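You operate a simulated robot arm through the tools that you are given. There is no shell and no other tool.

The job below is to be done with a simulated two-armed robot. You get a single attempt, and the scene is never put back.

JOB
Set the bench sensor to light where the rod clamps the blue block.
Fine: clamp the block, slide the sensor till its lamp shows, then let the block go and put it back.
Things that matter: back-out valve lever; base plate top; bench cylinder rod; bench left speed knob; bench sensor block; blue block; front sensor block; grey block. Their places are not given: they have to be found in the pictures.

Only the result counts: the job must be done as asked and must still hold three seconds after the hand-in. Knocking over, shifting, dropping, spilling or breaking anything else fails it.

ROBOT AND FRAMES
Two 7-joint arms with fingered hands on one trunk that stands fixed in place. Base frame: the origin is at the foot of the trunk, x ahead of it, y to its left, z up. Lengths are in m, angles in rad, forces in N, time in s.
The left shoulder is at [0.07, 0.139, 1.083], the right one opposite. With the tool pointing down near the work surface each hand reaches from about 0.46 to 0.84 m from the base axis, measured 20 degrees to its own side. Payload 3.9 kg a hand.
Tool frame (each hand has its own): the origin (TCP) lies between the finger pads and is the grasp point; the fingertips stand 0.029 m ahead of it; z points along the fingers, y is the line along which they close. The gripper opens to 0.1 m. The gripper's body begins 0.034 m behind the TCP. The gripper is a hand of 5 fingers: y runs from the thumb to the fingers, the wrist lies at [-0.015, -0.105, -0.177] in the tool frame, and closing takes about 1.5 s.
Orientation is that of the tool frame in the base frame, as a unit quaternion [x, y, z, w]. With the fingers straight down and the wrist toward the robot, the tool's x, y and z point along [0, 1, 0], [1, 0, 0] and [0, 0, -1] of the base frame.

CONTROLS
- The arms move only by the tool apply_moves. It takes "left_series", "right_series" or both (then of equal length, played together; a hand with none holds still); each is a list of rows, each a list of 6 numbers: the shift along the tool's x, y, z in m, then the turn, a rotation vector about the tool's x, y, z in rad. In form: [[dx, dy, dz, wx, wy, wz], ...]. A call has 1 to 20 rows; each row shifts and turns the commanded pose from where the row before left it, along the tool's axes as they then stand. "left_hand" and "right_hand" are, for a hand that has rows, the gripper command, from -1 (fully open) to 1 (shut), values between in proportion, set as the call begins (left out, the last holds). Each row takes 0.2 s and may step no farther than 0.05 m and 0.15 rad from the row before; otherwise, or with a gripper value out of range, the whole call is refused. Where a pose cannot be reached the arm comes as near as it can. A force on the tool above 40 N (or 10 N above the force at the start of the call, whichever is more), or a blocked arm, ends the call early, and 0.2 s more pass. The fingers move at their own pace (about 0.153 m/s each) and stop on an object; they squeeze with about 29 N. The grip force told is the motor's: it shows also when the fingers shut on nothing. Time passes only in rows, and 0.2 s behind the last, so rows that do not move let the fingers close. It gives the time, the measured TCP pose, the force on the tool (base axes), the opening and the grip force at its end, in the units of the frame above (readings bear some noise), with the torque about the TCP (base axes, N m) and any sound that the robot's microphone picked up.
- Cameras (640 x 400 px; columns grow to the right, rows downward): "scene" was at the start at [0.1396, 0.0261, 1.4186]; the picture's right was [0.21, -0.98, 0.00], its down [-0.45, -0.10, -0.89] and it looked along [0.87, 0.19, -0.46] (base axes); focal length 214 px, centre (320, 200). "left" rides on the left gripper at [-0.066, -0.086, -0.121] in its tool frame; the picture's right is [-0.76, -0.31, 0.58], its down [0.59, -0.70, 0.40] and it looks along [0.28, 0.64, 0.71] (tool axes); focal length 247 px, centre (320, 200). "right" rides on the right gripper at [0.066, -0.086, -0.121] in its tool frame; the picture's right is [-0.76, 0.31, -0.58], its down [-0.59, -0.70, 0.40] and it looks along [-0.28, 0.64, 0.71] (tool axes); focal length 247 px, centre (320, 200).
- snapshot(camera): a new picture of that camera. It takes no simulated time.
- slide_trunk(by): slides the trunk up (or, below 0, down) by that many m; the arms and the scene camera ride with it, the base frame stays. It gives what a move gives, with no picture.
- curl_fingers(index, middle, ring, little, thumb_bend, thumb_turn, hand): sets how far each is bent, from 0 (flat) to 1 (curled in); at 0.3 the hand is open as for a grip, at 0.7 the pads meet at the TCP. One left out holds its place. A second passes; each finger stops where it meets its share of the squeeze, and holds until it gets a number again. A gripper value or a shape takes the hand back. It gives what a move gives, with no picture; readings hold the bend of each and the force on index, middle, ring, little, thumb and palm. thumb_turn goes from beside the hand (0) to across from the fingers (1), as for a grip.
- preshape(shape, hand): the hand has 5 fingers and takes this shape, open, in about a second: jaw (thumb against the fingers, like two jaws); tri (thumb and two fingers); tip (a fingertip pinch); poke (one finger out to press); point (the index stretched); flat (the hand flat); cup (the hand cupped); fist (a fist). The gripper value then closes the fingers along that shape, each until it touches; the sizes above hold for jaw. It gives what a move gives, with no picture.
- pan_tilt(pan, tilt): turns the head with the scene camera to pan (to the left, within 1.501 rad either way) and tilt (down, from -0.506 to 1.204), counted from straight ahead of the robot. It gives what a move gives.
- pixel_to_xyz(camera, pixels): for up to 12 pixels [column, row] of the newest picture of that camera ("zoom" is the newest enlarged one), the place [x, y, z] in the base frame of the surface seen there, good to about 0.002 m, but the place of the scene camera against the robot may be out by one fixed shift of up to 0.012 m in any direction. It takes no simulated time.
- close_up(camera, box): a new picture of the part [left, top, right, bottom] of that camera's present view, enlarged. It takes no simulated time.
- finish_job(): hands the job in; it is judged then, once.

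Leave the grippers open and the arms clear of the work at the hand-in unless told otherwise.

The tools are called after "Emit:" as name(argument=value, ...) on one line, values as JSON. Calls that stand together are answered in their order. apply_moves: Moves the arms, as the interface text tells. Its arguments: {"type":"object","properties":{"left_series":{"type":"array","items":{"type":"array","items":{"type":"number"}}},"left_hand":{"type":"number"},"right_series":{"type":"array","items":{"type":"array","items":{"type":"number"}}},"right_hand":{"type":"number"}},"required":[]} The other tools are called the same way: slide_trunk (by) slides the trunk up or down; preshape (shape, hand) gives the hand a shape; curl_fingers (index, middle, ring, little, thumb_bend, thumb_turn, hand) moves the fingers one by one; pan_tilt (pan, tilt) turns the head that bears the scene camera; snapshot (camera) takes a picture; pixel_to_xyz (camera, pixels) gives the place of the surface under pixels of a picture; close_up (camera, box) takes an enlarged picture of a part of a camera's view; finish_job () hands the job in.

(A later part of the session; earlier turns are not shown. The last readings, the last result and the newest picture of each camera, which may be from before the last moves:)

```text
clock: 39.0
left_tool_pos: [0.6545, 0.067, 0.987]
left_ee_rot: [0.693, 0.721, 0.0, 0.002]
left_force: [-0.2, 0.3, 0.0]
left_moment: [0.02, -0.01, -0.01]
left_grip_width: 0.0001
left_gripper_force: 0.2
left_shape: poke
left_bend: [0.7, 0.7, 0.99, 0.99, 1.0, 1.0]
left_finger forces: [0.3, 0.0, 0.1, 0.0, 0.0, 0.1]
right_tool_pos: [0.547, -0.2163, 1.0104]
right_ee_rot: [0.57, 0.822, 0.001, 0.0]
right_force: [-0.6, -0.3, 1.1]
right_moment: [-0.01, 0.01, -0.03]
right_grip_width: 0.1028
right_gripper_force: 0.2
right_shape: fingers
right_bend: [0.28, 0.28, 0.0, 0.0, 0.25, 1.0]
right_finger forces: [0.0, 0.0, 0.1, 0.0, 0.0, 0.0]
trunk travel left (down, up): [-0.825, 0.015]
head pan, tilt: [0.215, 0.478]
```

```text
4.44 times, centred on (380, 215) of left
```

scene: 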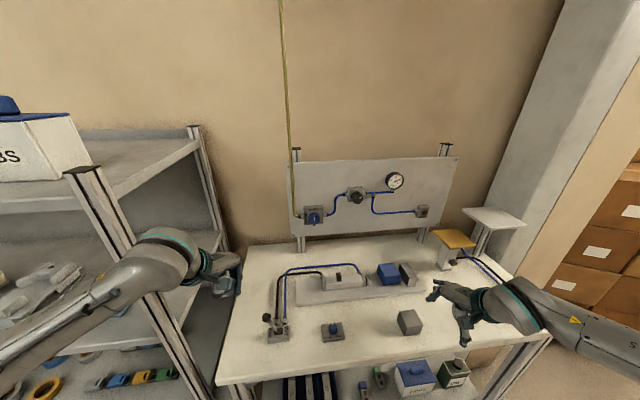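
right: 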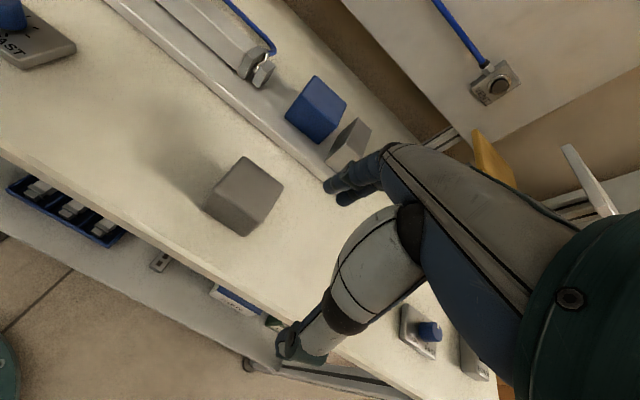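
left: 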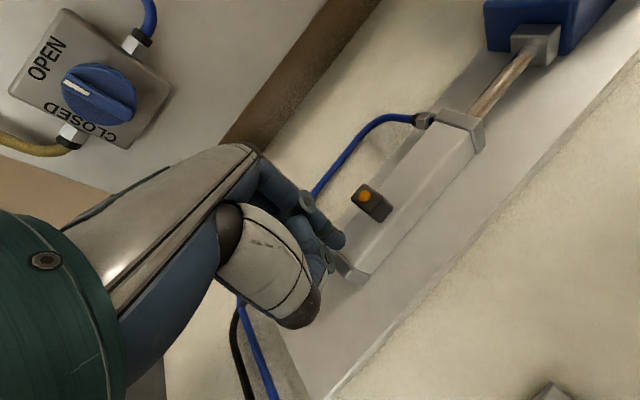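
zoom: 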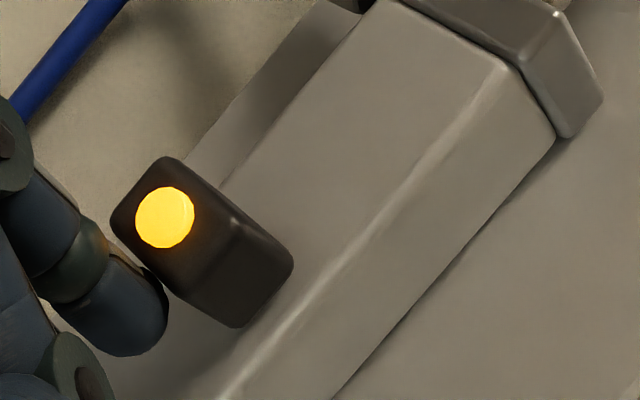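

The lamp is lit. To be off the edge of its band, I nudge 1.2 mm further and see that it stays lit.

Emit:
apply_moves(left_series=[[-0.0012, 0.0004, 0, 0, 0, 0], [0, 0, 0, 0, 0, 0]])

Emit:
close_up(camera="left", box=[320, 170, 440, 260])

Emit:
close_up(camera="scene", box=[280, 230, 440, 330])

```text
clock: 39.6
left_tool_pos: [0.6552, 0.0656, 0.9868]
left_ee_rot: [0.693, 0.721, 0.0, 0.001]
left_force: [-0.3, 0.1, -0.2]
left_moment: [0.01, 0.0, 0.0]
left_grip_width: 0.0
left_gripper_force: 0.0
left_shape: poke
left_bend: [0.7, 0.7, 0.99, 0.99, 1.0, 1.0]
left_finger forces: [0.2, 0.0, 0.1, 0.0, 0.1, 0.1]
right_tool_pos: [0.5455, -0.215, 1.0107]
right_ee_rot: [0.57, 0.822, 0.001, 0.0]
right_force: [0.0, -1.0, 0.0]
right_moment: [-0.01, -0.01, 0.0]
right_grip_width: 0.1026
right_gripper_force: 0.0
right_shape: fingers
right_bend: [0.28, 0.28, 0.0, 0.0, 0.25, 1.0]
right_finger forces: [0.0, 0.1, 0.1, 0.0, 0.0, 0.0]
trunk travel left (down, up): [-0.825, 0.015]
head pan, tilt: [0.215, 0.478]
```

```text
4.44 times, centred on (380, 215) of left
```

zoom: 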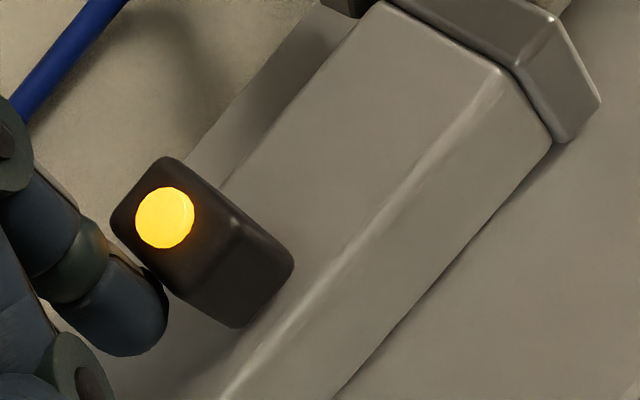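

```text
4.00 times, centred on (360, 280) of scene
```

zoom: 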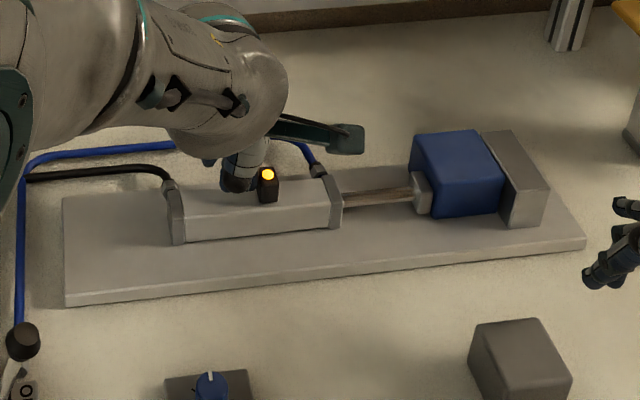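

Still lit, so it is inside the band. I withdraw the finger to the left, then up, and bring the left hand to the right of the lever.

Emit:
apply_moves(left_series=[[0.0095, -0.0031, 0, 0, 0, 0], [0.019, -0.0062, 0, 0, 0, 0], [0, 0, -0.035, 0, 0, 0], [0, 0, -0.035, 0, 0, 0], [0, 0, -0.01, 0, 0, 0], [0, 0, 0, 0, 0, 0]])

Emit:
snapshot(camera="scene")

Emit:
close_up(camera="left", box=[320, 100, 560, 270])

Emit:
close_up(camera="scene", box=[230, 270, 370, 360])

```text
clock: 41.0
left_tool_pos: [0.6452, 0.0942, 1.0664]
left_ee_rot: [0.693, 0.721, 0.0, 0.0]
left_force: [0.6, -0.3, 0.1]
left_moment: [-0.02, 0.0, 0.02]
left_grip_width: 0.0
left_gripper_force: 0.0
left_shape: poke
left_bend: [0.7, 0.7, 0.99, 0.99, 1.0, 1.0]
left_finger forces: [0.0, 0.0, 0.0, 0.0, 0.0, 0.0]
right_tool_pos: [0.5452, -0.2166, 1.0099]
right_ee_rot: [0.57, 0.822, 0.001, 0.001]
right_force: [-1.2, 0.6, 0.6]
right_moment: [-0.02, -0.02, 0.0]
right_grip_width: 0.1024
right_gripper_force: 0.1
right_shape: fingers
right_bend: [0.28, 0.28, 0.0, 0.0, 0.25, 1.0]
right_finger forces: [0.0, 0.0, 0.0, 0.0, 0.1, 0.0]
trunk travel left (down, up): [-0.825, 0.015]
head pan, tilt: [0.215, 0.478]
```

```text
taken
```

scene: 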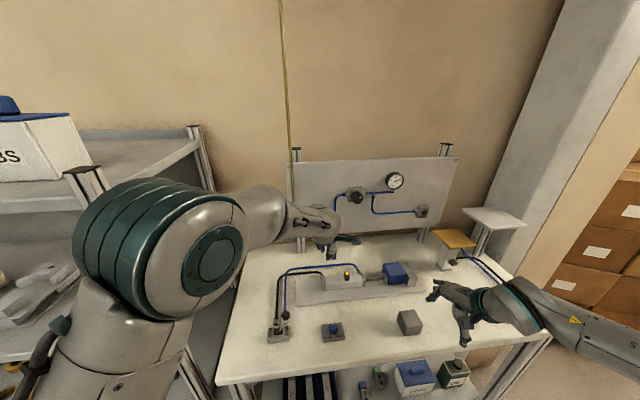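

```text
2.35 times, centred on (440, 185) of left
```

zoom: 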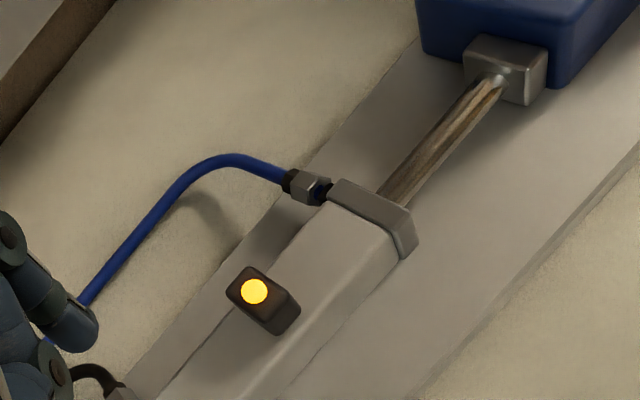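

```text
4.44 times, centred on (300, 315) of scene
```

zoom: 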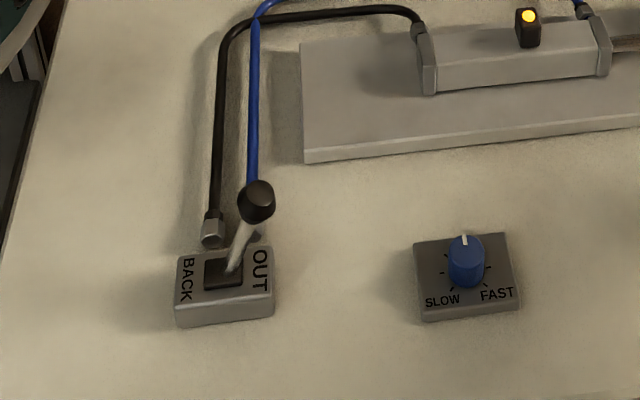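

The lamp stays lit with the finger away. I measure the lever knob now (zoom 257,200).

Emit:
pixel_to_xyz(camera="zoom", pixels=[[257, 200], [262, 195], [236, 260], [528, 16]])

Emit:
apply_moves(left_series=[[0.007, -0.031, 0, 0, 0, 0], [0.007, -0.031, 0, 0, 0, 0], [0.007, -0.031, 0, 0, 0, 0], [0.007, -0.031, 0, 0, 0, 0], [0.0, -0.03, 0, 0, 0, 0], [0, 0, 0, 0, 0, 0]])

Emit:
snapshot(camera="left")

```text
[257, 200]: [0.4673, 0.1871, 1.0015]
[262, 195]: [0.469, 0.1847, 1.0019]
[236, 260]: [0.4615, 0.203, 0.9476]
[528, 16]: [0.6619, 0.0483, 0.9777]
```

```text
clock: 42.4
left_tool_pos: [0.4928, 0.1174, 1.0616]
left_ee_rot: [0.692, 0.722, -0.014, -0.015]
left_force: [-0.3, -0.5, 0.2]
left_moment: [0.02, 0.03, -0.01]
left_grip_width: 0.0
left_gripper_force: 0.0
left_shape: poke
left_bend: [0.7, 0.7, 0.99, 0.99, 1.0, 1.0]
left_finger forces: [0.0, 0.0, 0.1, 0.0, 0.0, 0.0]
left hand out of reach, approached as far as the arm can: row 5
right_tool_pos: [0.5454, -0.2167, 1.0087]
right_ee_rot: [0.57, 0.822, 0.001, 0.0]
right_force: [0.1, -0.4, -0.2]
right_moment: [0.01, 0.06, 0.0]
right_grip_width: 0.1027
right_gripper_force: 0.1
right_shape: fingers
right_bend: [0.28, 0.28, 0.0, 0.0, 0.25, 1.0]
right_finger forces: [0.1, 0.0, 0.1, 0.0, 0.0, 0.0]
trunk travel left (down, up): [-0.825, 0.015]
head pan, tilt: [0.215, 0.478]
```

```text
taken
```

left: 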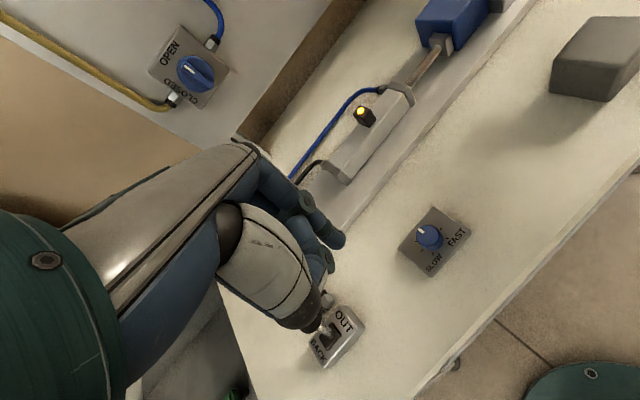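

I'm at the right of the lever, near the inner reach limit. I lower 4 cm and look.

Emit:
apply_moves(left_series=[[0, 0, 0.02, 0, 0, 0], [0, 0, 0.02, 0, 0, 0], [0, 0, 0, 0, 0, 0]])

Emit:
close_up(camera="scene", box=[210, 250, 410, 370])

Emit:
snapshot(camera="left")

```text
clock: 43.2
left_tool_pos: [0.4891, 0.1189, 1.0272]
left_ee_rot: [0.692, 0.722, -0.001, 0.001]
left_force: [0.2, -1.3, -0.1]
left_moment: [-0.01, -0.01, 0.01]
left_grip_width: 0.0001
left_gripper_force: 0.0
left_shape: poke
left_bend: [0.7, 0.7, 0.99, 0.99, 1.0, 1.0]
left_finger forces: [0.0, 0.1, 0.1, 0.0, 0.0, 0.1]
right_tool_pos: [0.5452, -0.2155, 1.0099]
right_ee_rot: [0.57, 0.822, 0.001, 0.001]
right_force: [-0.4, 0.1, -0.3]
right_moment: [-0.01, -0.04, -0.03]
right_grip_width: 0.1028
right_gripper_force: 0.1
right_shape: fingers
right_bend: [0.28, 0.28, 0.0, 0.0, 0.25, 1.0]
right_finger forces: [0.0, 0.0, 0.0, 0.0, 0.0, 0.1]
trunk travel left (down, up): [-0.825, 0.015]
head pan, tilt: [0.215, 0.478]
```

```text
3.20 times, centred on (310, 310) of scene
```

zoom: 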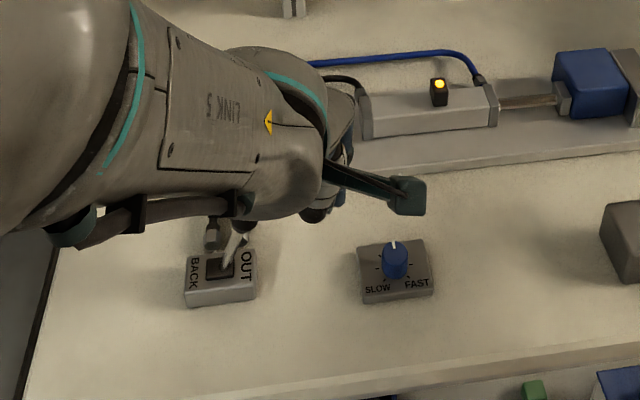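

```text
taken
```

left: 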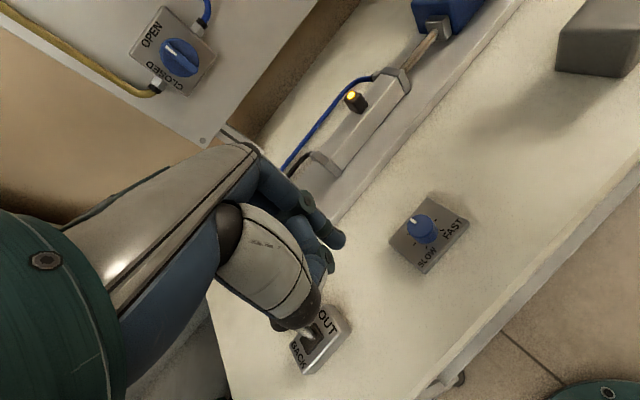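

Free so far. Down another 3.7 cm to lever-knob height.

Emit:
apply_moves(left_series=[[0, 0, 0.02, 0, 0, 0], [0, 0, 0.017, 0, 0, 0], [0, 0, 0, 0, 0, 0]])

Emit:
close_up(camera="scene", box=[210, 250, 410, 370])

Emit:
snapshot(camera="left")

```text
clock: 44.0
left_tool_pos: [0.4929, 0.1125, 0.9983]
left_ee_rot: [0.691, 0.723, -0.007, 0.017]
left_force: [-0.1, 0.1, 0.7]
left_moment: [-0.01, -0.03, 0.01]
left_grip_width: 0.0
left_gripper_force: 0.0
left_shape: poke
left_bend: [0.7, 0.7, 0.99, 0.99, 1.0, 1.0]
left_finger forces: [0.0, 0.0, 0.0, 0.0, 0.0, 0.0]
right_tool_pos: [0.5452, -0.2155, 1.009]
right_ee_rot: [0.57, 0.822, 0.001, 0.001]
right_force: [0.0, 0.1, 0.3]
right_moment: [-0.01, -0.01, 0.0]
right_grip_width: 0.1028
right_gripper_force: 0.0
right_shape: fingers
right_bend: [0.28, 0.28, 0.0, 0.0, 0.25, 1.0]
right_finger forces: [0.1, 0.1, 0.0, 0.0, 0.0, 0.0]
trunk travel left (down, up): [-0.825, 0.015]
head pan, tilt: [0.215, 0.478]
```

```text
3.20 times, centred on (310, 310) of scene
```

zoom: 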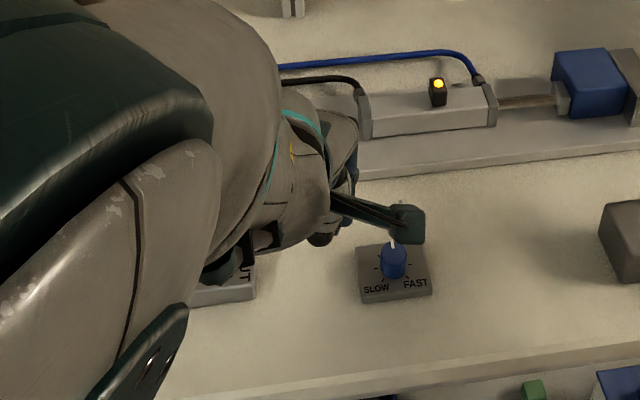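

```text
taken
```

left: 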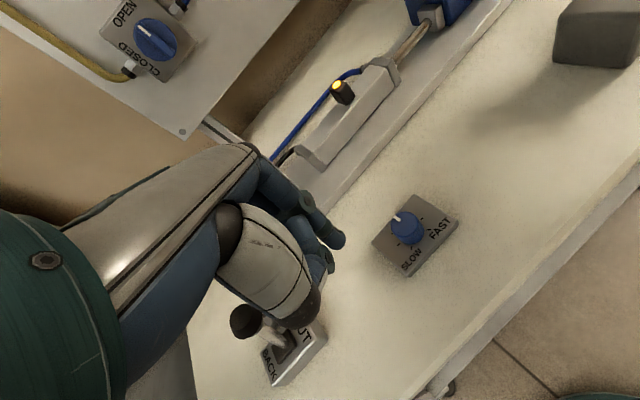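

The arm's elbow has shifted, but forces are nil. The knob is visible at (245, 320), left of the hand. I push leftward along the lever's swing in small steps.

Emit:
apply_moves(left_series=[[0.0095, -0.0031, 0.002, 0, 0, 0], [0.0095, -0.0031, 0.002, 0, 0, 0], [0.0095, -0.0031, 0.002, 0, 0, 0], [0, 0, 0, 0, 0, 0]])

Emit:
snapshot(camera="left")

Emit:
snapshot(camera="scene")

```text
clock: 45.0
left_tool_pos: [0.4805, 0.1454, 0.9861]
left_ee_rot: [0.692, 0.722, -0.002, 0.002]
left_force: [0.2, -0.6, -0.8]
left_moment: [-0.01, 0.02, 0.01]
left_grip_width: 0.0002
left_gripper_force: 0.0
left_shape: poke
left_bend: [0.7, 0.7, 0.99, 0.99, 1.0, 1.0]
left_finger forces: [0.1, 0.0, 0.0, 0.1, 0.1, 0.1]
right_tool_pos: [0.5447, -0.2159, 1.0098]
right_ee_rot: [0.57, 0.822, 0.001, 0.001]
right_force: [-0.1, -0.6, 0.2]
right_moment: [0.01, 0.0, 0.01]
right_grip_width: 0.1028
right_gripper_force: 0.1
right_shape: fingers
right_bend: [0.28, 0.28, 0.0, 0.0, 0.25, 1.0]
right_finger forces: [0.1, 0.0, 0.1, 0.0, 0.0, 0.0]
trunk travel left (down, up): [-0.825, 0.015]
head pan, tilt: [0.215, 0.478]
```

```text
taken
```

left: 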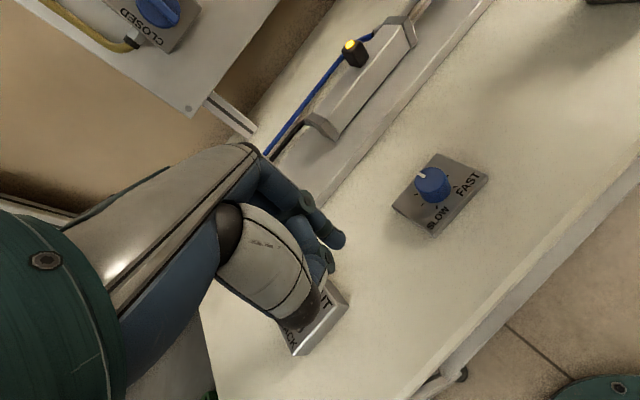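

```text
taken
```

scene: 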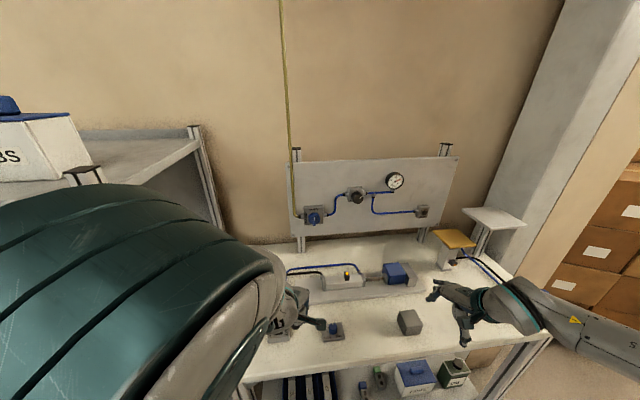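

No contact reading yet. Another 3 cm in the same direction.

Emit:
apply_moves(left_series=[[0.0095, -0.0031, 0, 0, 0, 0], [0.0095, -0.0031, 0, 0, 0, 0], [0.0095, -0.0031, 0, 0, 0, 0], [0, 0, 0, 0, 0, 0]])

Emit:
snapshot(camera="left")

Emit:
close_up(camera="scene", box=[240, 230, 440, 350])

```text
clock: 46.0
left_tool_pos: [0.4688, 0.1725, 0.9826]
left_ee_rot: [0.692, 0.722, -0.001, -0.001]
left_force: [0.3, 1.1, 0.1]
left_moment: [0.01, 0.02, 0.0]
left_grip_width: 0.0
left_gripper_force: 0.1
left_shape: poke
left_bend: [0.7, 0.7, 0.99, 0.99, 1.0, 1.0]
left_finger forces: [0.1, 0.0, 0.0, 0.0, 0.0, 0.0]
right_tool_pos: [0.5457, -0.2168, 1.009]
right_ee_rot: [0.571, 0.821, 0.002, 0.0]
right_force: [0.3, -0.8, -0.2]
right_moment: [-0.01, -0.01, -0.05]
right_grip_width: 0.1024
right_gripper_force: 0.1
right_shape: fingers
right_bend: [0.28, 0.28, 0.0, 0.0, 0.25, 1.0]
right_finger forces: [0.0, 0.0, 0.0, 0.0, 0.0, 0.1]
trunk travel left (down, up): [-0.825, 0.015]
head pan, tilt: [0.215, 0.478]
```

```text
taken
```

left: 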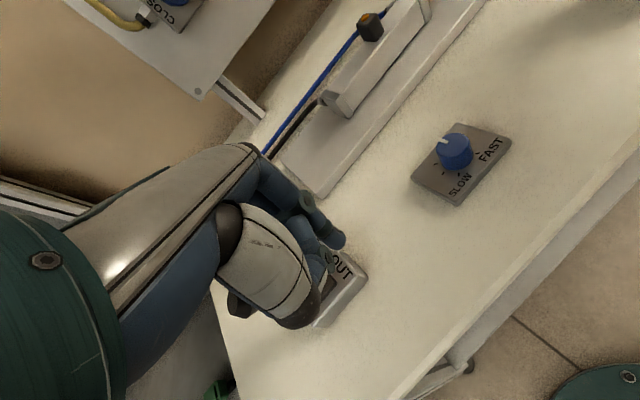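

```text
3.20 times, centred on (340, 290) of scene
```

zoom: 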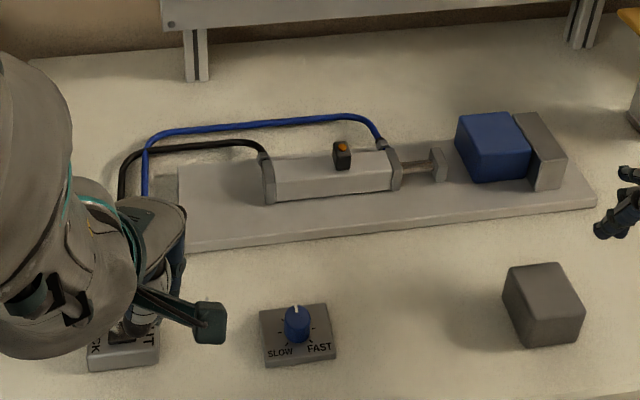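

The lever went to BACK and the rod is retracting; the lamp went dark as it should. I back the hand off to the right, then up.

Emit:
apply_moves(left_series=[[-0.0095, 0.0031, 0, 0, 0, 0], [-0.0095, 0.0031, 0, 0, 0, 0], [-0.0095, 0.0031, 0, 0, 0, 0], [-0.005, 0.005, -0.03, 0, 0, 0], [0, 0.01, -0.03, 0, 0, 0], [0, 0.01, -0.03, 0, 0, 0], [0, 0, 0, 0, 0, 0]])

Emit:
snapshot(camera="left")

Emit:
snapshot(camera="scene")

```text
clock: 47.6
left_tool_pos: [0.5043, 0.1382, 1.0728]
left_ee_rot: [0.692, 0.722, 0.001, 0.001]
left_force: [-0.4, 0.7, -0.4]
left_moment: [0.03, 0.0, 0.0]
left_grip_width: 0.0
left_gripper_force: 0.1
left_shape: poke
left_bend: [0.7, 0.7, 0.99, 0.99, 1.0, 1.0]
left_finger forces: [0.0, 0.1, 0.0, 0.0, 0.0, 0.1]
right_tool_pos: [0.5451, -0.2177, 1.0096]
right_ee_rot: [0.57, 0.822, 0.001, 0.0]
right_force: [-0.6, -0.4, 0.1]
right_moment: [0.03, -0.02, 0.01]
right_grip_width: 0.1029
right_gripper_force: 0.0
right_shape: fingers
right_bend: [0.28, 0.28, 0.0, 0.0, 0.25, 1.0]
right_finger forces: [0.0, 0.1, 0.0, 0.0, 0.1, 0.0]
trunk travel left (down, up): [-0.825, 0.015]
head pan, tilt: [0.215, 0.478]
```

```text
taken
```

left: 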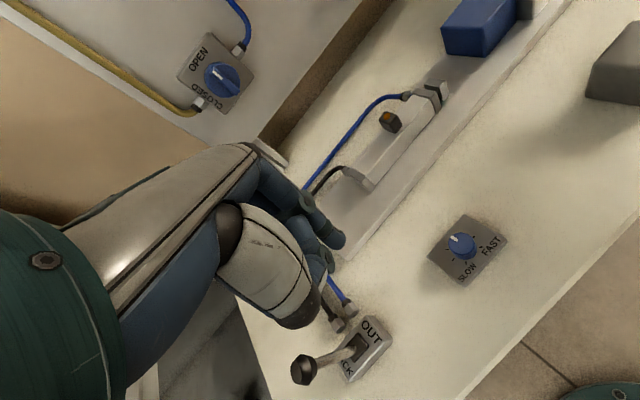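

```text
taken
```

scene: 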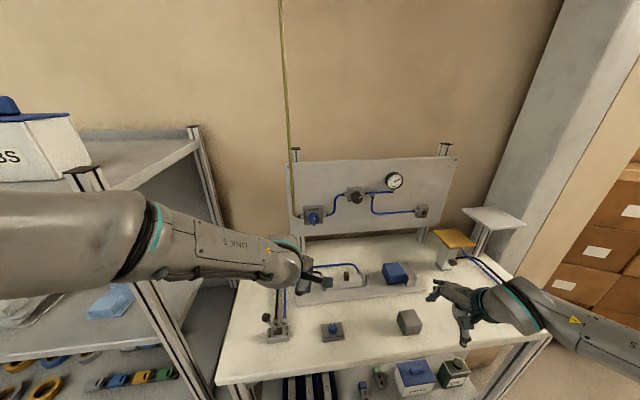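

Lever is at BACK, rod fully retracting. I raise and draw back the left hand.

Emit:
apply_moves(left_series=[[0.002, -0.01, -0.03, 0, 0, 0], [0.004, -0.015, -0.03, 0, 0, 0], [0.004, -0.015, -0.03, 0, 0, 0], [0.004, -0.015, -0.03, 0, 0, 0], [0.004, -0.015, -0.03, 0, 0, 0], [0.004, -0.015, -0.03, 0, 0, 0], [0, 0, 0, 0, 0, 0]])

Emit:
snapshot(camera="scene")

Emit:
close_up(camera="scene", box=[250, 230, 450, 350])

Emit:
close_up(camera="right", box=[200, 30, 400, 155])

```text
clock: 49.2
left_tool_pos: [0.419, 0.1586, 1.2518]
left_ee_rot: [0.693, 0.721, 0.0, 0.0]
left_force: [0.1, -0.4, 0.9]
left_moment: [-0.03, -0.01, 0.01]
left_grip_width: 0.0
left_gripper_force: 0.0
left_shape: poke
left_bend: [0.7, 0.7, 0.99, 0.99, 1.0, 1.0]
left_finger forces: [0.0, 0.0, 0.0, 0.0, 0.0, 0.1]
right_tool_pos: [0.5453, -0.2152, 1.0096]
right_ee_rot: [0.57, 0.822, 0.002, -0.001]
right_force: [1.0, -1.1, -0.8]
right_moment: [0.02, 0.0, 0.01]
right_grip_width: 0.1027
right_gripper_force: 0.0
right_shape: fingers
right_bend: [0.28, 0.28, 0.0, 0.0, 0.25, 1.0]
right_finger forces: [0.0, 0.0, 0.0, 0.1, 0.0, 0.0]
trunk travel left (down, up): [-0.825, 0.015]
head pan, tilt: [0.215, 0.478]
```

```text
taken
```

scene: 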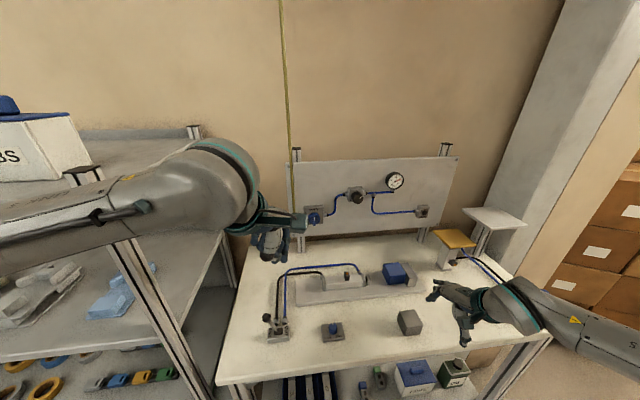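

```text
3.20 times, centred on (350, 290) of scene
```

zoom: 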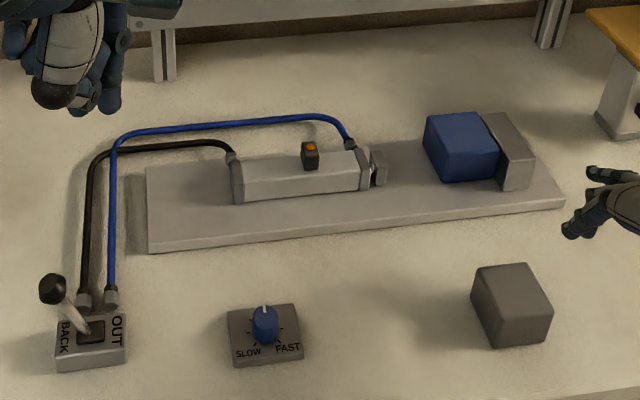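

```text
3.20 times, centred on (300, 92) of right
```

zoom: 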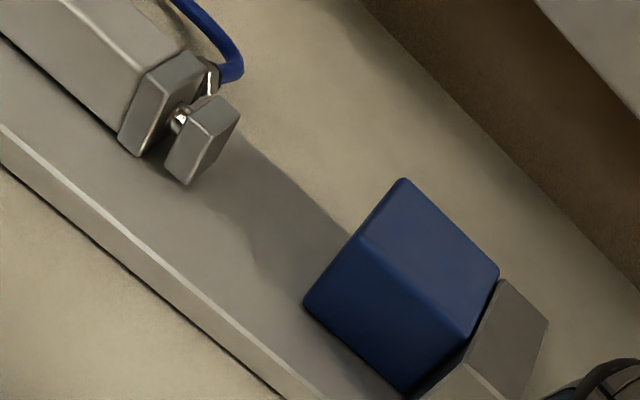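

Rod is fully back, block flush at the anvil. I measure where the block is now.

Emit:
pixel_to_xyz(camera="zoom", pixels=[[404, 184], [494, 268], [366, 240], [463, 330], [308, 300], [400, 385], [505, 285], [540, 320]])

```text
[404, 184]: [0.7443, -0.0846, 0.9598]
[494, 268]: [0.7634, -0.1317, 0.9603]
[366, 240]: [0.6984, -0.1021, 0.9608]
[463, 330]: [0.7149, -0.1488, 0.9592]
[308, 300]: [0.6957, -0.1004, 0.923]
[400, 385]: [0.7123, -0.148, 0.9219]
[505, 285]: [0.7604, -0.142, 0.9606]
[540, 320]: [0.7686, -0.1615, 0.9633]
```

Block centre is now about (0.730, −0.117). With the right hand still in the thumb–index–middle shape, I go over it at z 1.01.

Emit:
apply_moves(right_series=[[0.005, 0.034, 0, 0, 0, 0], [0.005, 0.034, 0, 0, 0, 0], [0.005, 0.034, 0, 0, 0, 0], [0.005, 0.034, 0, 0, 0, 0], [0.005, 0.034, 0, 0, 0, 0], [0.0055, 0.0344, 0, 0, 0, 0], [0, 0, 0, 0, 0, 0]])

Emit:
snapshot(camera="right")

Emit:
close_up(camera="scene", box=[330, 220, 490, 320])

```text
clock: 50.8
left_tool_pos: [0.4195, 0.1583, 1.253]
left_ee_rot: [0.693, 0.721, 0.0, 0.002]
left_force: [-0.1, -0.8, 0.6]
left_moment: [-0.01, -0.02, 0.07]
left_grip_width: 0.0
left_gripper_force: 0.0
left_shape: poke
left_bend: [0.7, 0.7, 0.99, 0.99, 1.0, 1.0]
left_finger forces: [0.1, 0.0, 0.0, 0.0, 0.0, 0.0]
right_tool_pos: [0.6972, -0.1329, 1.0103]
right_ee_rot: [0.57, 0.821, 0.001, -0.001]
right_force: [-0.3, -0.2, -0.7]
right_moment: [0.03, 0.03, 0.0]
right_grip_width: 0.1025
right_gripper_force: 0.0
right_shape: fingers
right_bend: [0.28, 0.28, 0.0, 0.0, 0.25, 1.0]
right_finger forces: [0.0, 0.1, 0.1, 0.1, 0.0, 0.0]
right hand out of reach, approached as far as the arm can: row 6
trunk travel left (down, up): [-0.825, 0.015]
head pan, tilt: [0.215, 0.478]
```

```text
taken
```

right: 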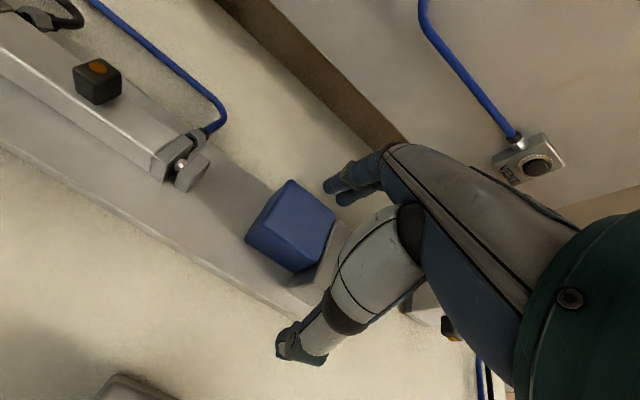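

```text
4.00 times, centred on (410, 270) of scene
```

zoom: 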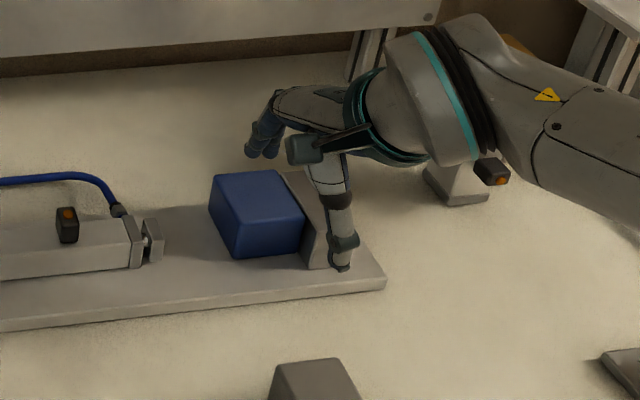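

The arm is 3 cm short forward at this spot; a bit left there is more reach. First a zoom to measure the block precisely from here.

Emit:
close_up(camera="right", box=[220, 160, 380, 300])

Emit:
pixel_to_xyz(camera="right", pixels=[[290, 183], [333, 217], [303, 268], [259, 230], [295, 225], [247, 238]])

```text
2.86 times, centred on (300, 230) of right
```

zoom: 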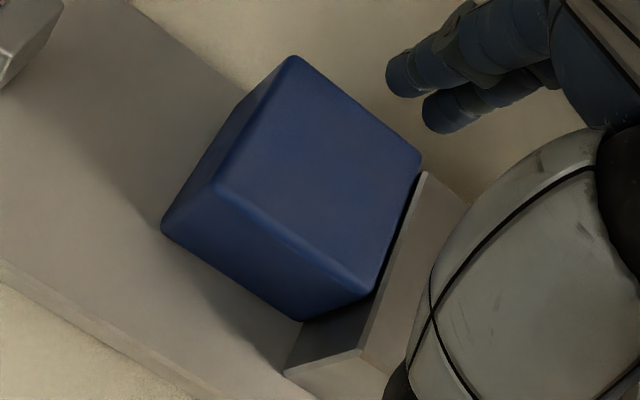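

```text
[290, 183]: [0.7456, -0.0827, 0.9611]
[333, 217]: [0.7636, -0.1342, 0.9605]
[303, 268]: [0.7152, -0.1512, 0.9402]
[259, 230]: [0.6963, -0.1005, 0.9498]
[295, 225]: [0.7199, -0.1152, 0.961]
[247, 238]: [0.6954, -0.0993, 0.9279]
```

Block centre confirmed (0.730, −0.117). I slide left 3 cm, then forward 3.5 cm.

Emit:
slide_trunk(by=0.014)

Emit:
apply_moves(right_series=[[0.015, 0, 0.007, 0, 0, 0], [0.015, 0, 0.007, 0, 0, 0], [0, 0.018, 0, 0, 0, 0], [0, 0.017, 0, 0, 0, 0], [0, 0, 0, 0, 0, 0]])

```text
clock: 51.5
left_tool_pos: [0.4188, 0.1573, 1.2664]
left_ee_rot: [0.693, 0.721, 0.0, 0.001]
left_force: [0.1, -0.1, 0.6]
left_moment: [0.0, 0.0, -0.02]
left_grip_width: 0.0
left_gripper_force: 0.0
left_shape: poke
left_bend: [0.7, 0.7, 0.99, 0.99, 1.0, 1.0]
left_finger forces: [0.0, 0.1, 0.1, 0.0, 0.0, 0.0]
right_tool_pos: [0.6981, -0.1337, 1.0249]
right_ee_rot: [0.57, 0.821, 0.001, 0.001]
right_force: [-0.1, 0.3, 0.2]
right_moment: [0.03, 0.0, 0.0]
right_grip_width: 0.1027
right_gripper_force: 0.0
right_shape: fingers
right_bend: [0.28, 0.28, 0.0, 0.0, 0.25, 1.0]
right_finger forces: [0.0, 0.0, 0.1, 0.1, 0.0, 0.0]
trunk travel left (down, up): [-0.839, 0.001]
head pan, tilt: [0.215, 0.478]
```

```text
clock: 52.6
left_tool_pos: [0.4189, 0.159, 1.267]
left_ee_rot: [0.693, 0.721, 0.0, 0.002]
left_force: [0.6, 0.0, 0.3]
left_moment: [0.01, 0.02, -0.01]
left_grip_width: 0.0001
left_gripper_force: 0.1
left_shape: poke
left_bend: [0.7, 0.7, 0.99, 0.99, 1.0, 1.0]
left_finger forces: [0.0, 0.0, 0.1, 0.1, 0.1, 0.0]
right_tool_pos: [0.7199, -0.094, 1.0112]
right_ee_rot: [0.57, 0.822, 0.001, 0.0]
right_force: [0.1, 0.6, -0.6]
right_moment: [0.02, -0.01, 0.0]
right_grip_width: 0.1028
right_gripper_force: 0.0
right_shape: fingers
right_bend: [0.28, 0.28, 0.0, 0.0, 0.25, 1.0]
right_finger forces: [0.0, 0.0, 0.1, 0.0, 0.0, 0.0]
trunk travel left (down, up): [-0.839, 0.001]
head pan, tilt: [0.215, 0.478]
```

Now I lower to z≈0.996 and move right by 2 cm (fingertips still just above block top).

Emit:
apply_moves(right_series=[[0, 0.001, 0.014, 0, 0, 0], [-0.01, 0, 0, 0, 0, 0], [-0.01, 0, 0, 0, 0, 0], [0, 0, 0, 0, 0, 0]])

Emit:
snapshot(camera="right")

Emit:
close_up(camera="scene", box=[330, 220, 490, 320])

```text
clock: 53.6
left_tool_pos: [0.4183, 0.158, 1.2665]
left_ee_rot: [0.693, 0.721, 0.001, 0.002]
left_force: [0.0, 0.4, 0.3]
left_moment: [0.04, -0.02, 0.01]
left_grip_width: 0.0002
left_gripper_force: 0.1
left_shape: poke
left_bend: [0.7, 0.7, 0.99, 0.99, 1.0, 1.0]
left_finger forces: [0.0, 0.0, 0.0, 0.1, 0.0, 0.1]
right_tool_pos: [0.7205, -0.0944, 0.9965]
right_ee_rot: [0.57, 0.822, 0.001, 0.0]
right_force: [-0.3, 0.0, 0.1]
right_moment: [0.01, 0.01, 0.03]
right_grip_width: 0.1029
right_gripper_force: 0.1
right_shape: fingers
right_bend: [0.28, 0.28, 0.0, 0.0, 0.25, 1.0]
right_finger forces: [0.0, 0.1, 0.0, 0.1, 0.0, 0.0]
right hand out of reach, approached as far as the arm can: row 2, 3
trunk travel left (down, up): [-0.839, 0.001]
head pan, tilt: [0.215, 0.478]
```

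```text
taken
```

right: 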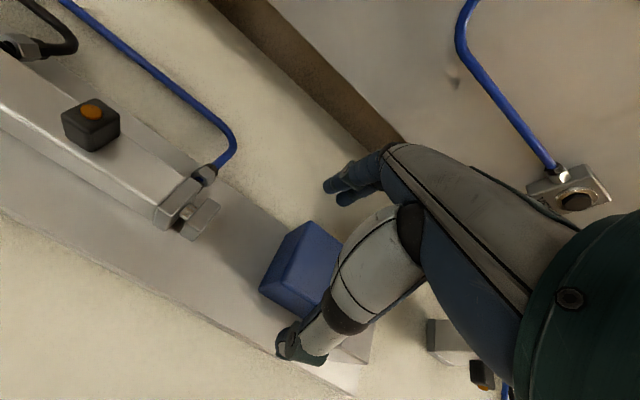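

```text
4.00 times, centred on (410, 270) of scene
```

zoom: 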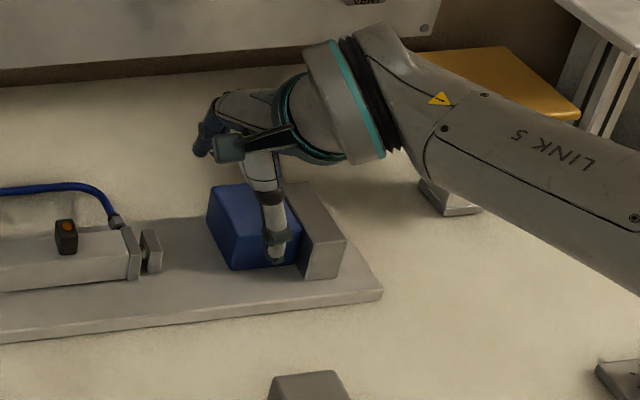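

Sideways motion is blocked up here, but lower there is more reach, and the thumb and fingers are well in front of and behind the block. I descend first, then shift right while low.

Emit:
apply_moves(right_series=[[0, 0, 0.015, 0, 0, 0], [0, 0, 0.012, 0, 0, 0], [-0.007, 0, 0.0, 0, 0, 0], [-0.007, 0, 0.0, 0, 0, 0], [0, 0, 0, 0, 0, 0]])

Emit:
snapshot(camera="right")

Emit:
close_up(camera="scene", box=[330, 220, 490, 320])

```text
clock: 54.9
left_tool_pos: [0.4184, 0.1572, 1.2663]
left_ee_rot: [0.693, 0.721, 0.0, 0.001]
left_force: [-0.5, 0.2, 0.5]
left_moment: [0.02, 0.01, 0.03]
left_grip_width: 0.0001
left_gripper_force: 0.2
left_shape: poke
left_bend: [0.7, 0.7, 0.99, 0.99, 1.0, 1.0]
left_finger forces: [0.0, 0.0, 0.0, 0.0, 0.1, 0.0]
right_tool_pos: [0.7246, -0.1003, 0.9687]
right_ee_rot: [0.57, 0.822, 0.001, 0.0]
right_force: [0.3, -0.2, -0.5]
right_moment: [-0.03, -0.02, 0.0]
right_grip_width: 0.1027
right_gripper_force: 0.1
right_shape: fingers
right_bend: [0.28, 0.28, 0.0, 0.0, 0.25, 1.0]
right_finger forces: [0.0, 0.0, 0.0, 0.0, 0.1, 0.0]
right hand out of reach, approached as far as the arm can: row 4
trunk travel left (down, up): [-0.839, 0.001]
head pan, tilt: [0.215, 0.478]
```

```text
taken
```

right: 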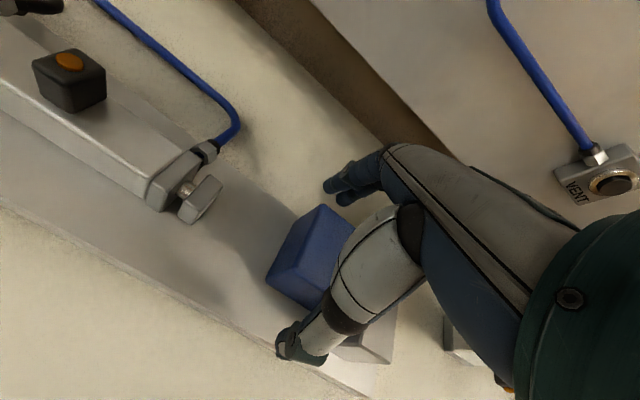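

```text
4.00 times, centred on (410, 270) of scene
```

zoom: 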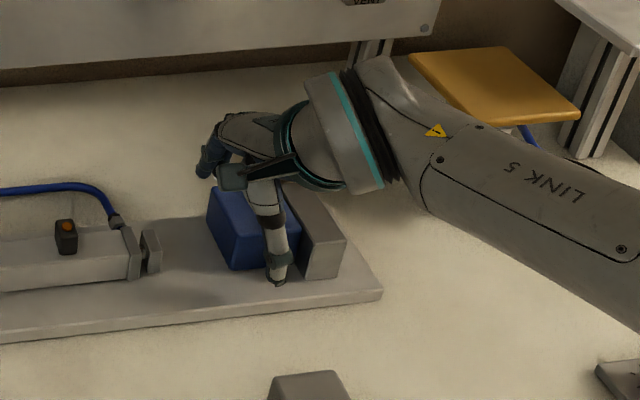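

Gaining. Down to z 0.957 and right again.

Emit:
apply_moves(right_series=[[0, 0, 0.011, 0, 0, 0], [-0.007, -0.001, 0.0, 0, 0, 0], [-0.007, -0.001, 0.0, 0, 0, 0], [0, 0, 0, 0, 0, 0]])

Emit:
snapshot(camera="right")

Emit:
close_up(camera="scene", box=[330, 220, 490, 320])

```text
clock: 55.9
left_tool_pos: [0.4185, 0.1586, 1.2659]
left_ee_rot: [0.693, 0.721, 0.0, 0.001]
left_force: [0.2, -0.3, -0.2]
left_moment: [0.0, -0.02, 0.01]
left_grip_width: 0.0002
left_gripper_force: 0.0
left_shape: poke
left_bend: [0.7, 0.7, 0.99, 0.99, 1.0, 1.0]
left_finger forces: [0.0, 0.1, 0.1, 0.0, 0.1, 0.1]
right_tool_pos: [0.7246, -0.1065, 0.9582]
right_ee_rot: [0.57, 0.822, 0.0, 0.0]
right_force: [0.2, 0.4, 0.4]
right_moment: [-0.01, -0.02, -0.01]
right_grip_width: 0.1025
right_gripper_force: 0.0
right_shape: fingers
right_bend: [0.28, 0.28, 0.0, 0.0, 0.25, 1.0]
right_finger forces: [0.0, 0.0, 0.0, 0.0, 0.0, 0.1]
right hand out of reach, approached as far as the arm can: row 3
trunk travel left (down, up): [-0.839, 0.001]
head pan, tilt: [0.215, 0.478]
```

```text
taken
```

right: 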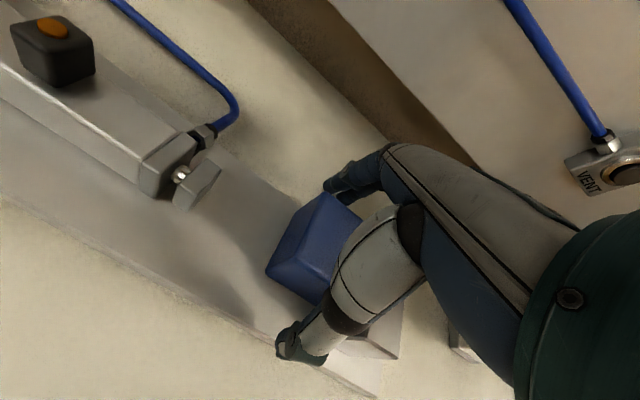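

```text
4.00 times, centred on (410, 270) of scene
```

zoom: 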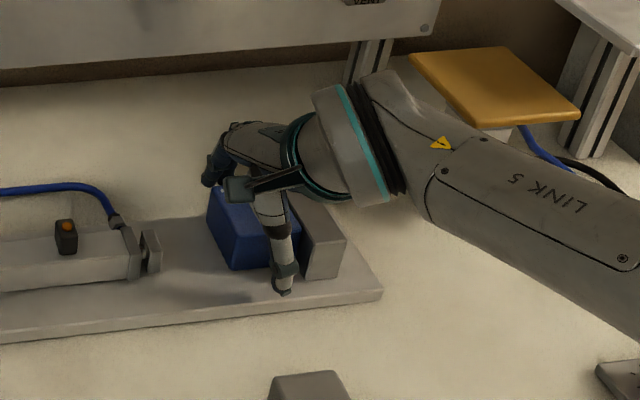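

A little left of the block centre still (~11 mm). I back up 5 mm, which frees reach to go another 9 mm right.

Emit:
apply_moves(right_series=[[0, -0.005, 0.001, 0, 0, 0], [-0.005, 0, 0.001, 0, 0, 0], [-0.005, 0, 0, 0, 0, 0], [0, 0, 0, 0, 0, 0]])

Emit:
snapshot(camera="right")

```text
clock: 56.9
left_tool_pos: [0.4184, 0.1577, 1.266]
left_ee_rot: [0.693, 0.721, 0.0, 0.001]
left_force: [0.6, 0.2, -0.6]
left_moment: [-0.01, 0.03, 0.0]
left_grip_width: 0.0
left_gripper_force: 0.1
left_shape: poke
left_bend: [0.7, 0.7, 0.99, 0.99, 1.0, 1.0]
left_finger forces: [0.0, 0.1, 0.1, 0.1, 0.0, 0.0]
right_tool_pos: [0.7214, -0.1135, 0.9569]
right_ee_rot: [0.57, 0.822, 0.001, 0.0]
right_force: [0.0, 0.2, 0.8]
right_moment: [-0.02, 0.0, -0.02]
right_grip_width: 0.1024
right_gripper_force: 0.1
right_shape: fingers
right_bend: [0.28, 0.28, 0.0, 0.0, 0.25, 1.0]
right_finger forces: [0.0, 0.0, 0.0, 0.0, 0.0, 0.0]
right hand out of reach, approached as far as the arm can: row 3
trunk travel left (down, up): [-0.839, 0.001]
head pan, tilt: [0.215, 0.478]
```

```text
taken
```

right: 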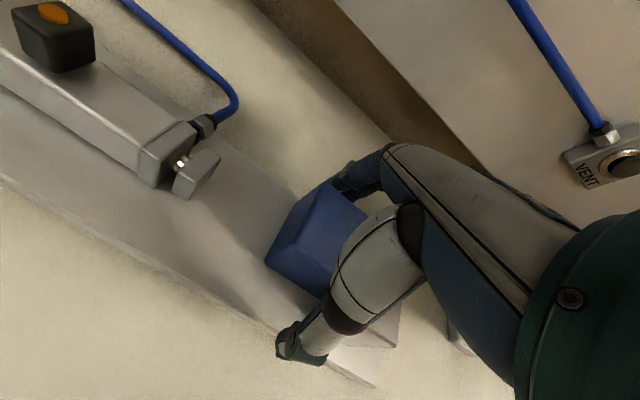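

Now about 6 mm off in each direction, good. I close thumb, index and middle only.

Emit:
curl_fingers(hand="right", index=0.65, middle=0.65, thumb_bend=0.65)

Emit:
snapshot(camera="right")

Emit:
close_up(camera="scene", box=[330, 220, 490, 320])

```text
clock: 57.9
left_tool_pos: [0.419, 0.1579, 1.265]
left_ee_rot: [0.693, 0.721, -0.001, 0.002]
left_force: [0.2, -0.4, -0.6]
left_moment: [-0.01, 0.02, 0.0]
left_grip_width: 0.0002
left_gripper_force: 0.1
left_shape: poke
left_bend: [0.7, 0.7, 0.99, 0.99, 1.0, 1.0]
left_finger forces: [0.0, 0.1, 0.0, 0.0, 0.0, 0.0]
right_tool_pos: [0.7213, -0.1132, 0.9568]
right_ee_rot: [0.57, 0.822, 0.001, 0.0]
right_force: [0.8, 0.7, 2.3]
right_moment: [-0.03, -0.01, 0.0]
right_grip_width: 0.0569
right_gripper_force: 18.5
right_shape: fingers
right_bend: [0.53, 0.56, 0.0, 0.0, 0.49, 1.0]
right_finger forces: [11.7, 7.3, 0.1, 0.1, 17.8, 0.0]
trunk travel left (down, up): [-0.839, 0.001]
head pan, tilt: [0.215, 0.478]
```

```text
taken
```

right: 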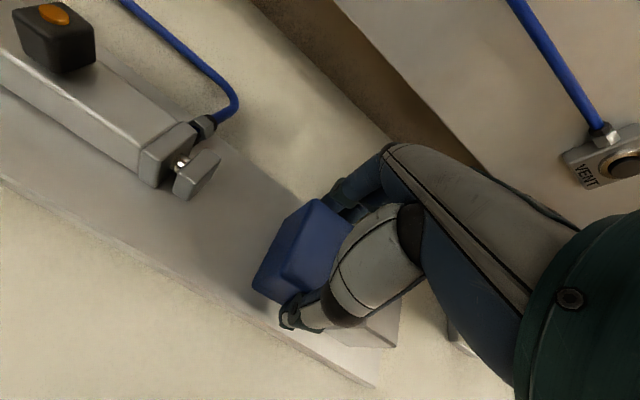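

```text
4.00 times, centred on (410, 270) of scene
```

zoom: 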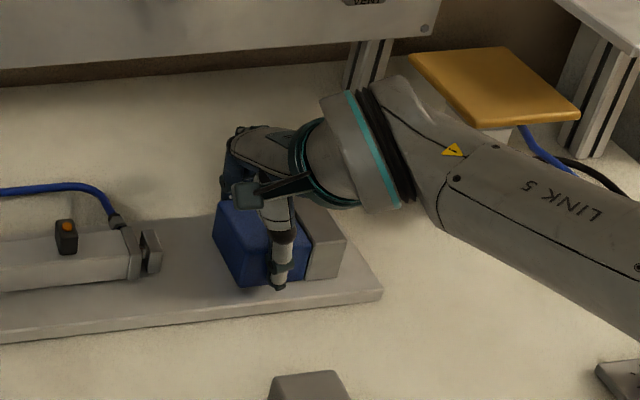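

Gripped at 18 N; I tighten once more to the full squeeze.

Emit:
curl_fingers(hand="right", index=0.85, middle=0.85, thumb_bend=0.85)

Emit:
close_up(camera="right", box=[220, 160, 400, 340])

```text
clock: 58.9
left_tool_pos: [0.4186, 0.158, 1.2667]
left_ee_rot: [0.693, 0.721, 0.0, 0.001]
left_force: [0.7, 1.0, 0.2]
left_moment: [0.03, 0.01, 0.02]
left_grip_width: 0.0001
left_gripper_force: 0.1
left_shape: poke
left_bend: [0.7, 0.7, 0.99, 0.99, 1.0, 1.0]
left_finger forces: [0.0, 0.0, 0.1, 0.0, 0.0, 0.0]
right_tool_pos: [0.721, -0.1132, 0.9573]
right_ee_rot: [0.57, 0.822, 0.001, 0.0]
right_force: [0.8, 0.9, 2.0]
right_moment: [0.05, -0.13, -0.01]
right_grip_width: 0.0563
right_gripper_force: 21.7
right_shape: fingers
right_bend: [0.52, 0.57, 0.0, 0.0, 0.5, 1.0]
right_finger forces: [12.6, 9.8, 0.0, 0.1, 21.5, 0.1]
trunk travel left (down, up): [-0.839, 0.001]
head pan, tilt: [0.215, 0.478]
```

```text
2.22 times, centred on (310, 250) of right
```

zoom: 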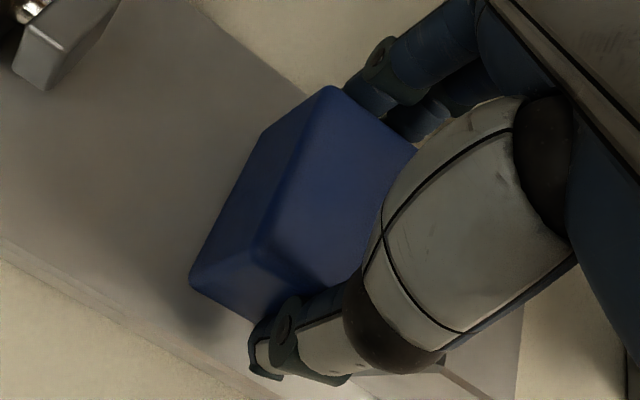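

Emit:
pixel_to_xyz(camera="zoom", pixels=[[330, 92], [258, 250], [195, 280], [265, 135], [408, 150], [310, 290], [245, 315]])

```text
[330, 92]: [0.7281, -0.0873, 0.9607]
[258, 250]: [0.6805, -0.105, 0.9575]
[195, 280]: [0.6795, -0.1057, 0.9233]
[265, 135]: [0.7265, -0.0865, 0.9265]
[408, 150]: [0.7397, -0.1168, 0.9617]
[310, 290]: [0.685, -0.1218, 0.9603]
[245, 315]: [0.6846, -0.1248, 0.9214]
```

The block is held, square, lying 10 mm toward the thumb and 5 mm right of the TCP. I ease it 4 mm off the anvil and lift.

Emit:
apply_moves(right_series=[[0.004, 0, -0.003, 0, 0, 0], [0.004, -0.004, -0.01, 0, 0, 0], [0.004, -0.004, -0.01, 0, 0, 0], [0.0, 0, 0, 0, 0, 0]])

Emit:
close_up(camera="scene", box=[330, 220, 490, 320])

Emit:
close_up(camera="right", box=[220, 160, 400, 340])

```text
clock: 59.9
left_tool_pos: [0.4201, 0.1569, 1.2664]
left_ee_rot: [0.693, 0.721, 0.0, 0.0]
left_force: [0.2, -0.3, -0.6]
left_moment: [0.04, 0.0, 0.01]
left_grip_width: 0.0001
left_gripper_force: 0.1
left_shape: poke
left_bend: [0.7, 0.7, 0.99, 0.99, 1.0, 1.0]
left_finger forces: [0.0, 0.1, 0.1, 0.0, 0.1, 0.0]
right_tool_pos: [0.7101, -0.1036, 0.9805]
right_ee_rot: [0.57, 0.822, 0.001, -0.001]
right_force: [-0.4, -0.1, -2.1]
right_moment: [0.06, 0.0, -0.03]
right_grip_width: 0.0561
right_gripper_force: 21.1
right_shape: fingers
right_bend: [0.52, 0.57, 0.0, 0.0, 0.5, 1.0]
right_finger forces: [12.3, 9.0, 0.0, 0.1, 21.3, 0.1]
trunk travel left (down, up): [-0.839, 0.001]
head pan, tilt: [0.215, 0.478]
```

```text
4.00 times, centred on (410, 270) of scene
```

zoom: 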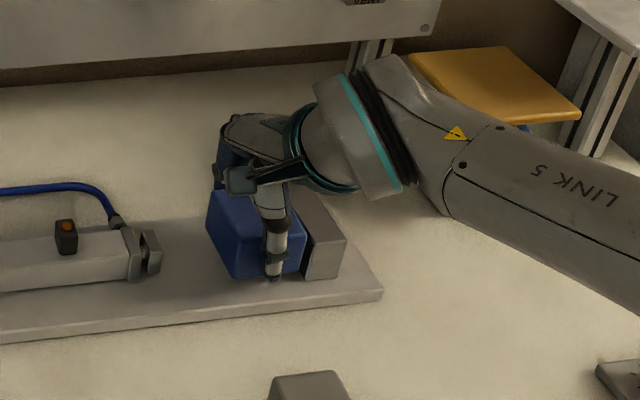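

```text
2.22 times, centred on (310, 250) of right
```

zoom: 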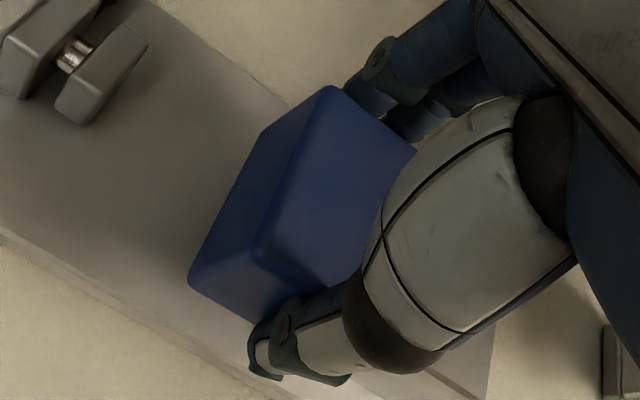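

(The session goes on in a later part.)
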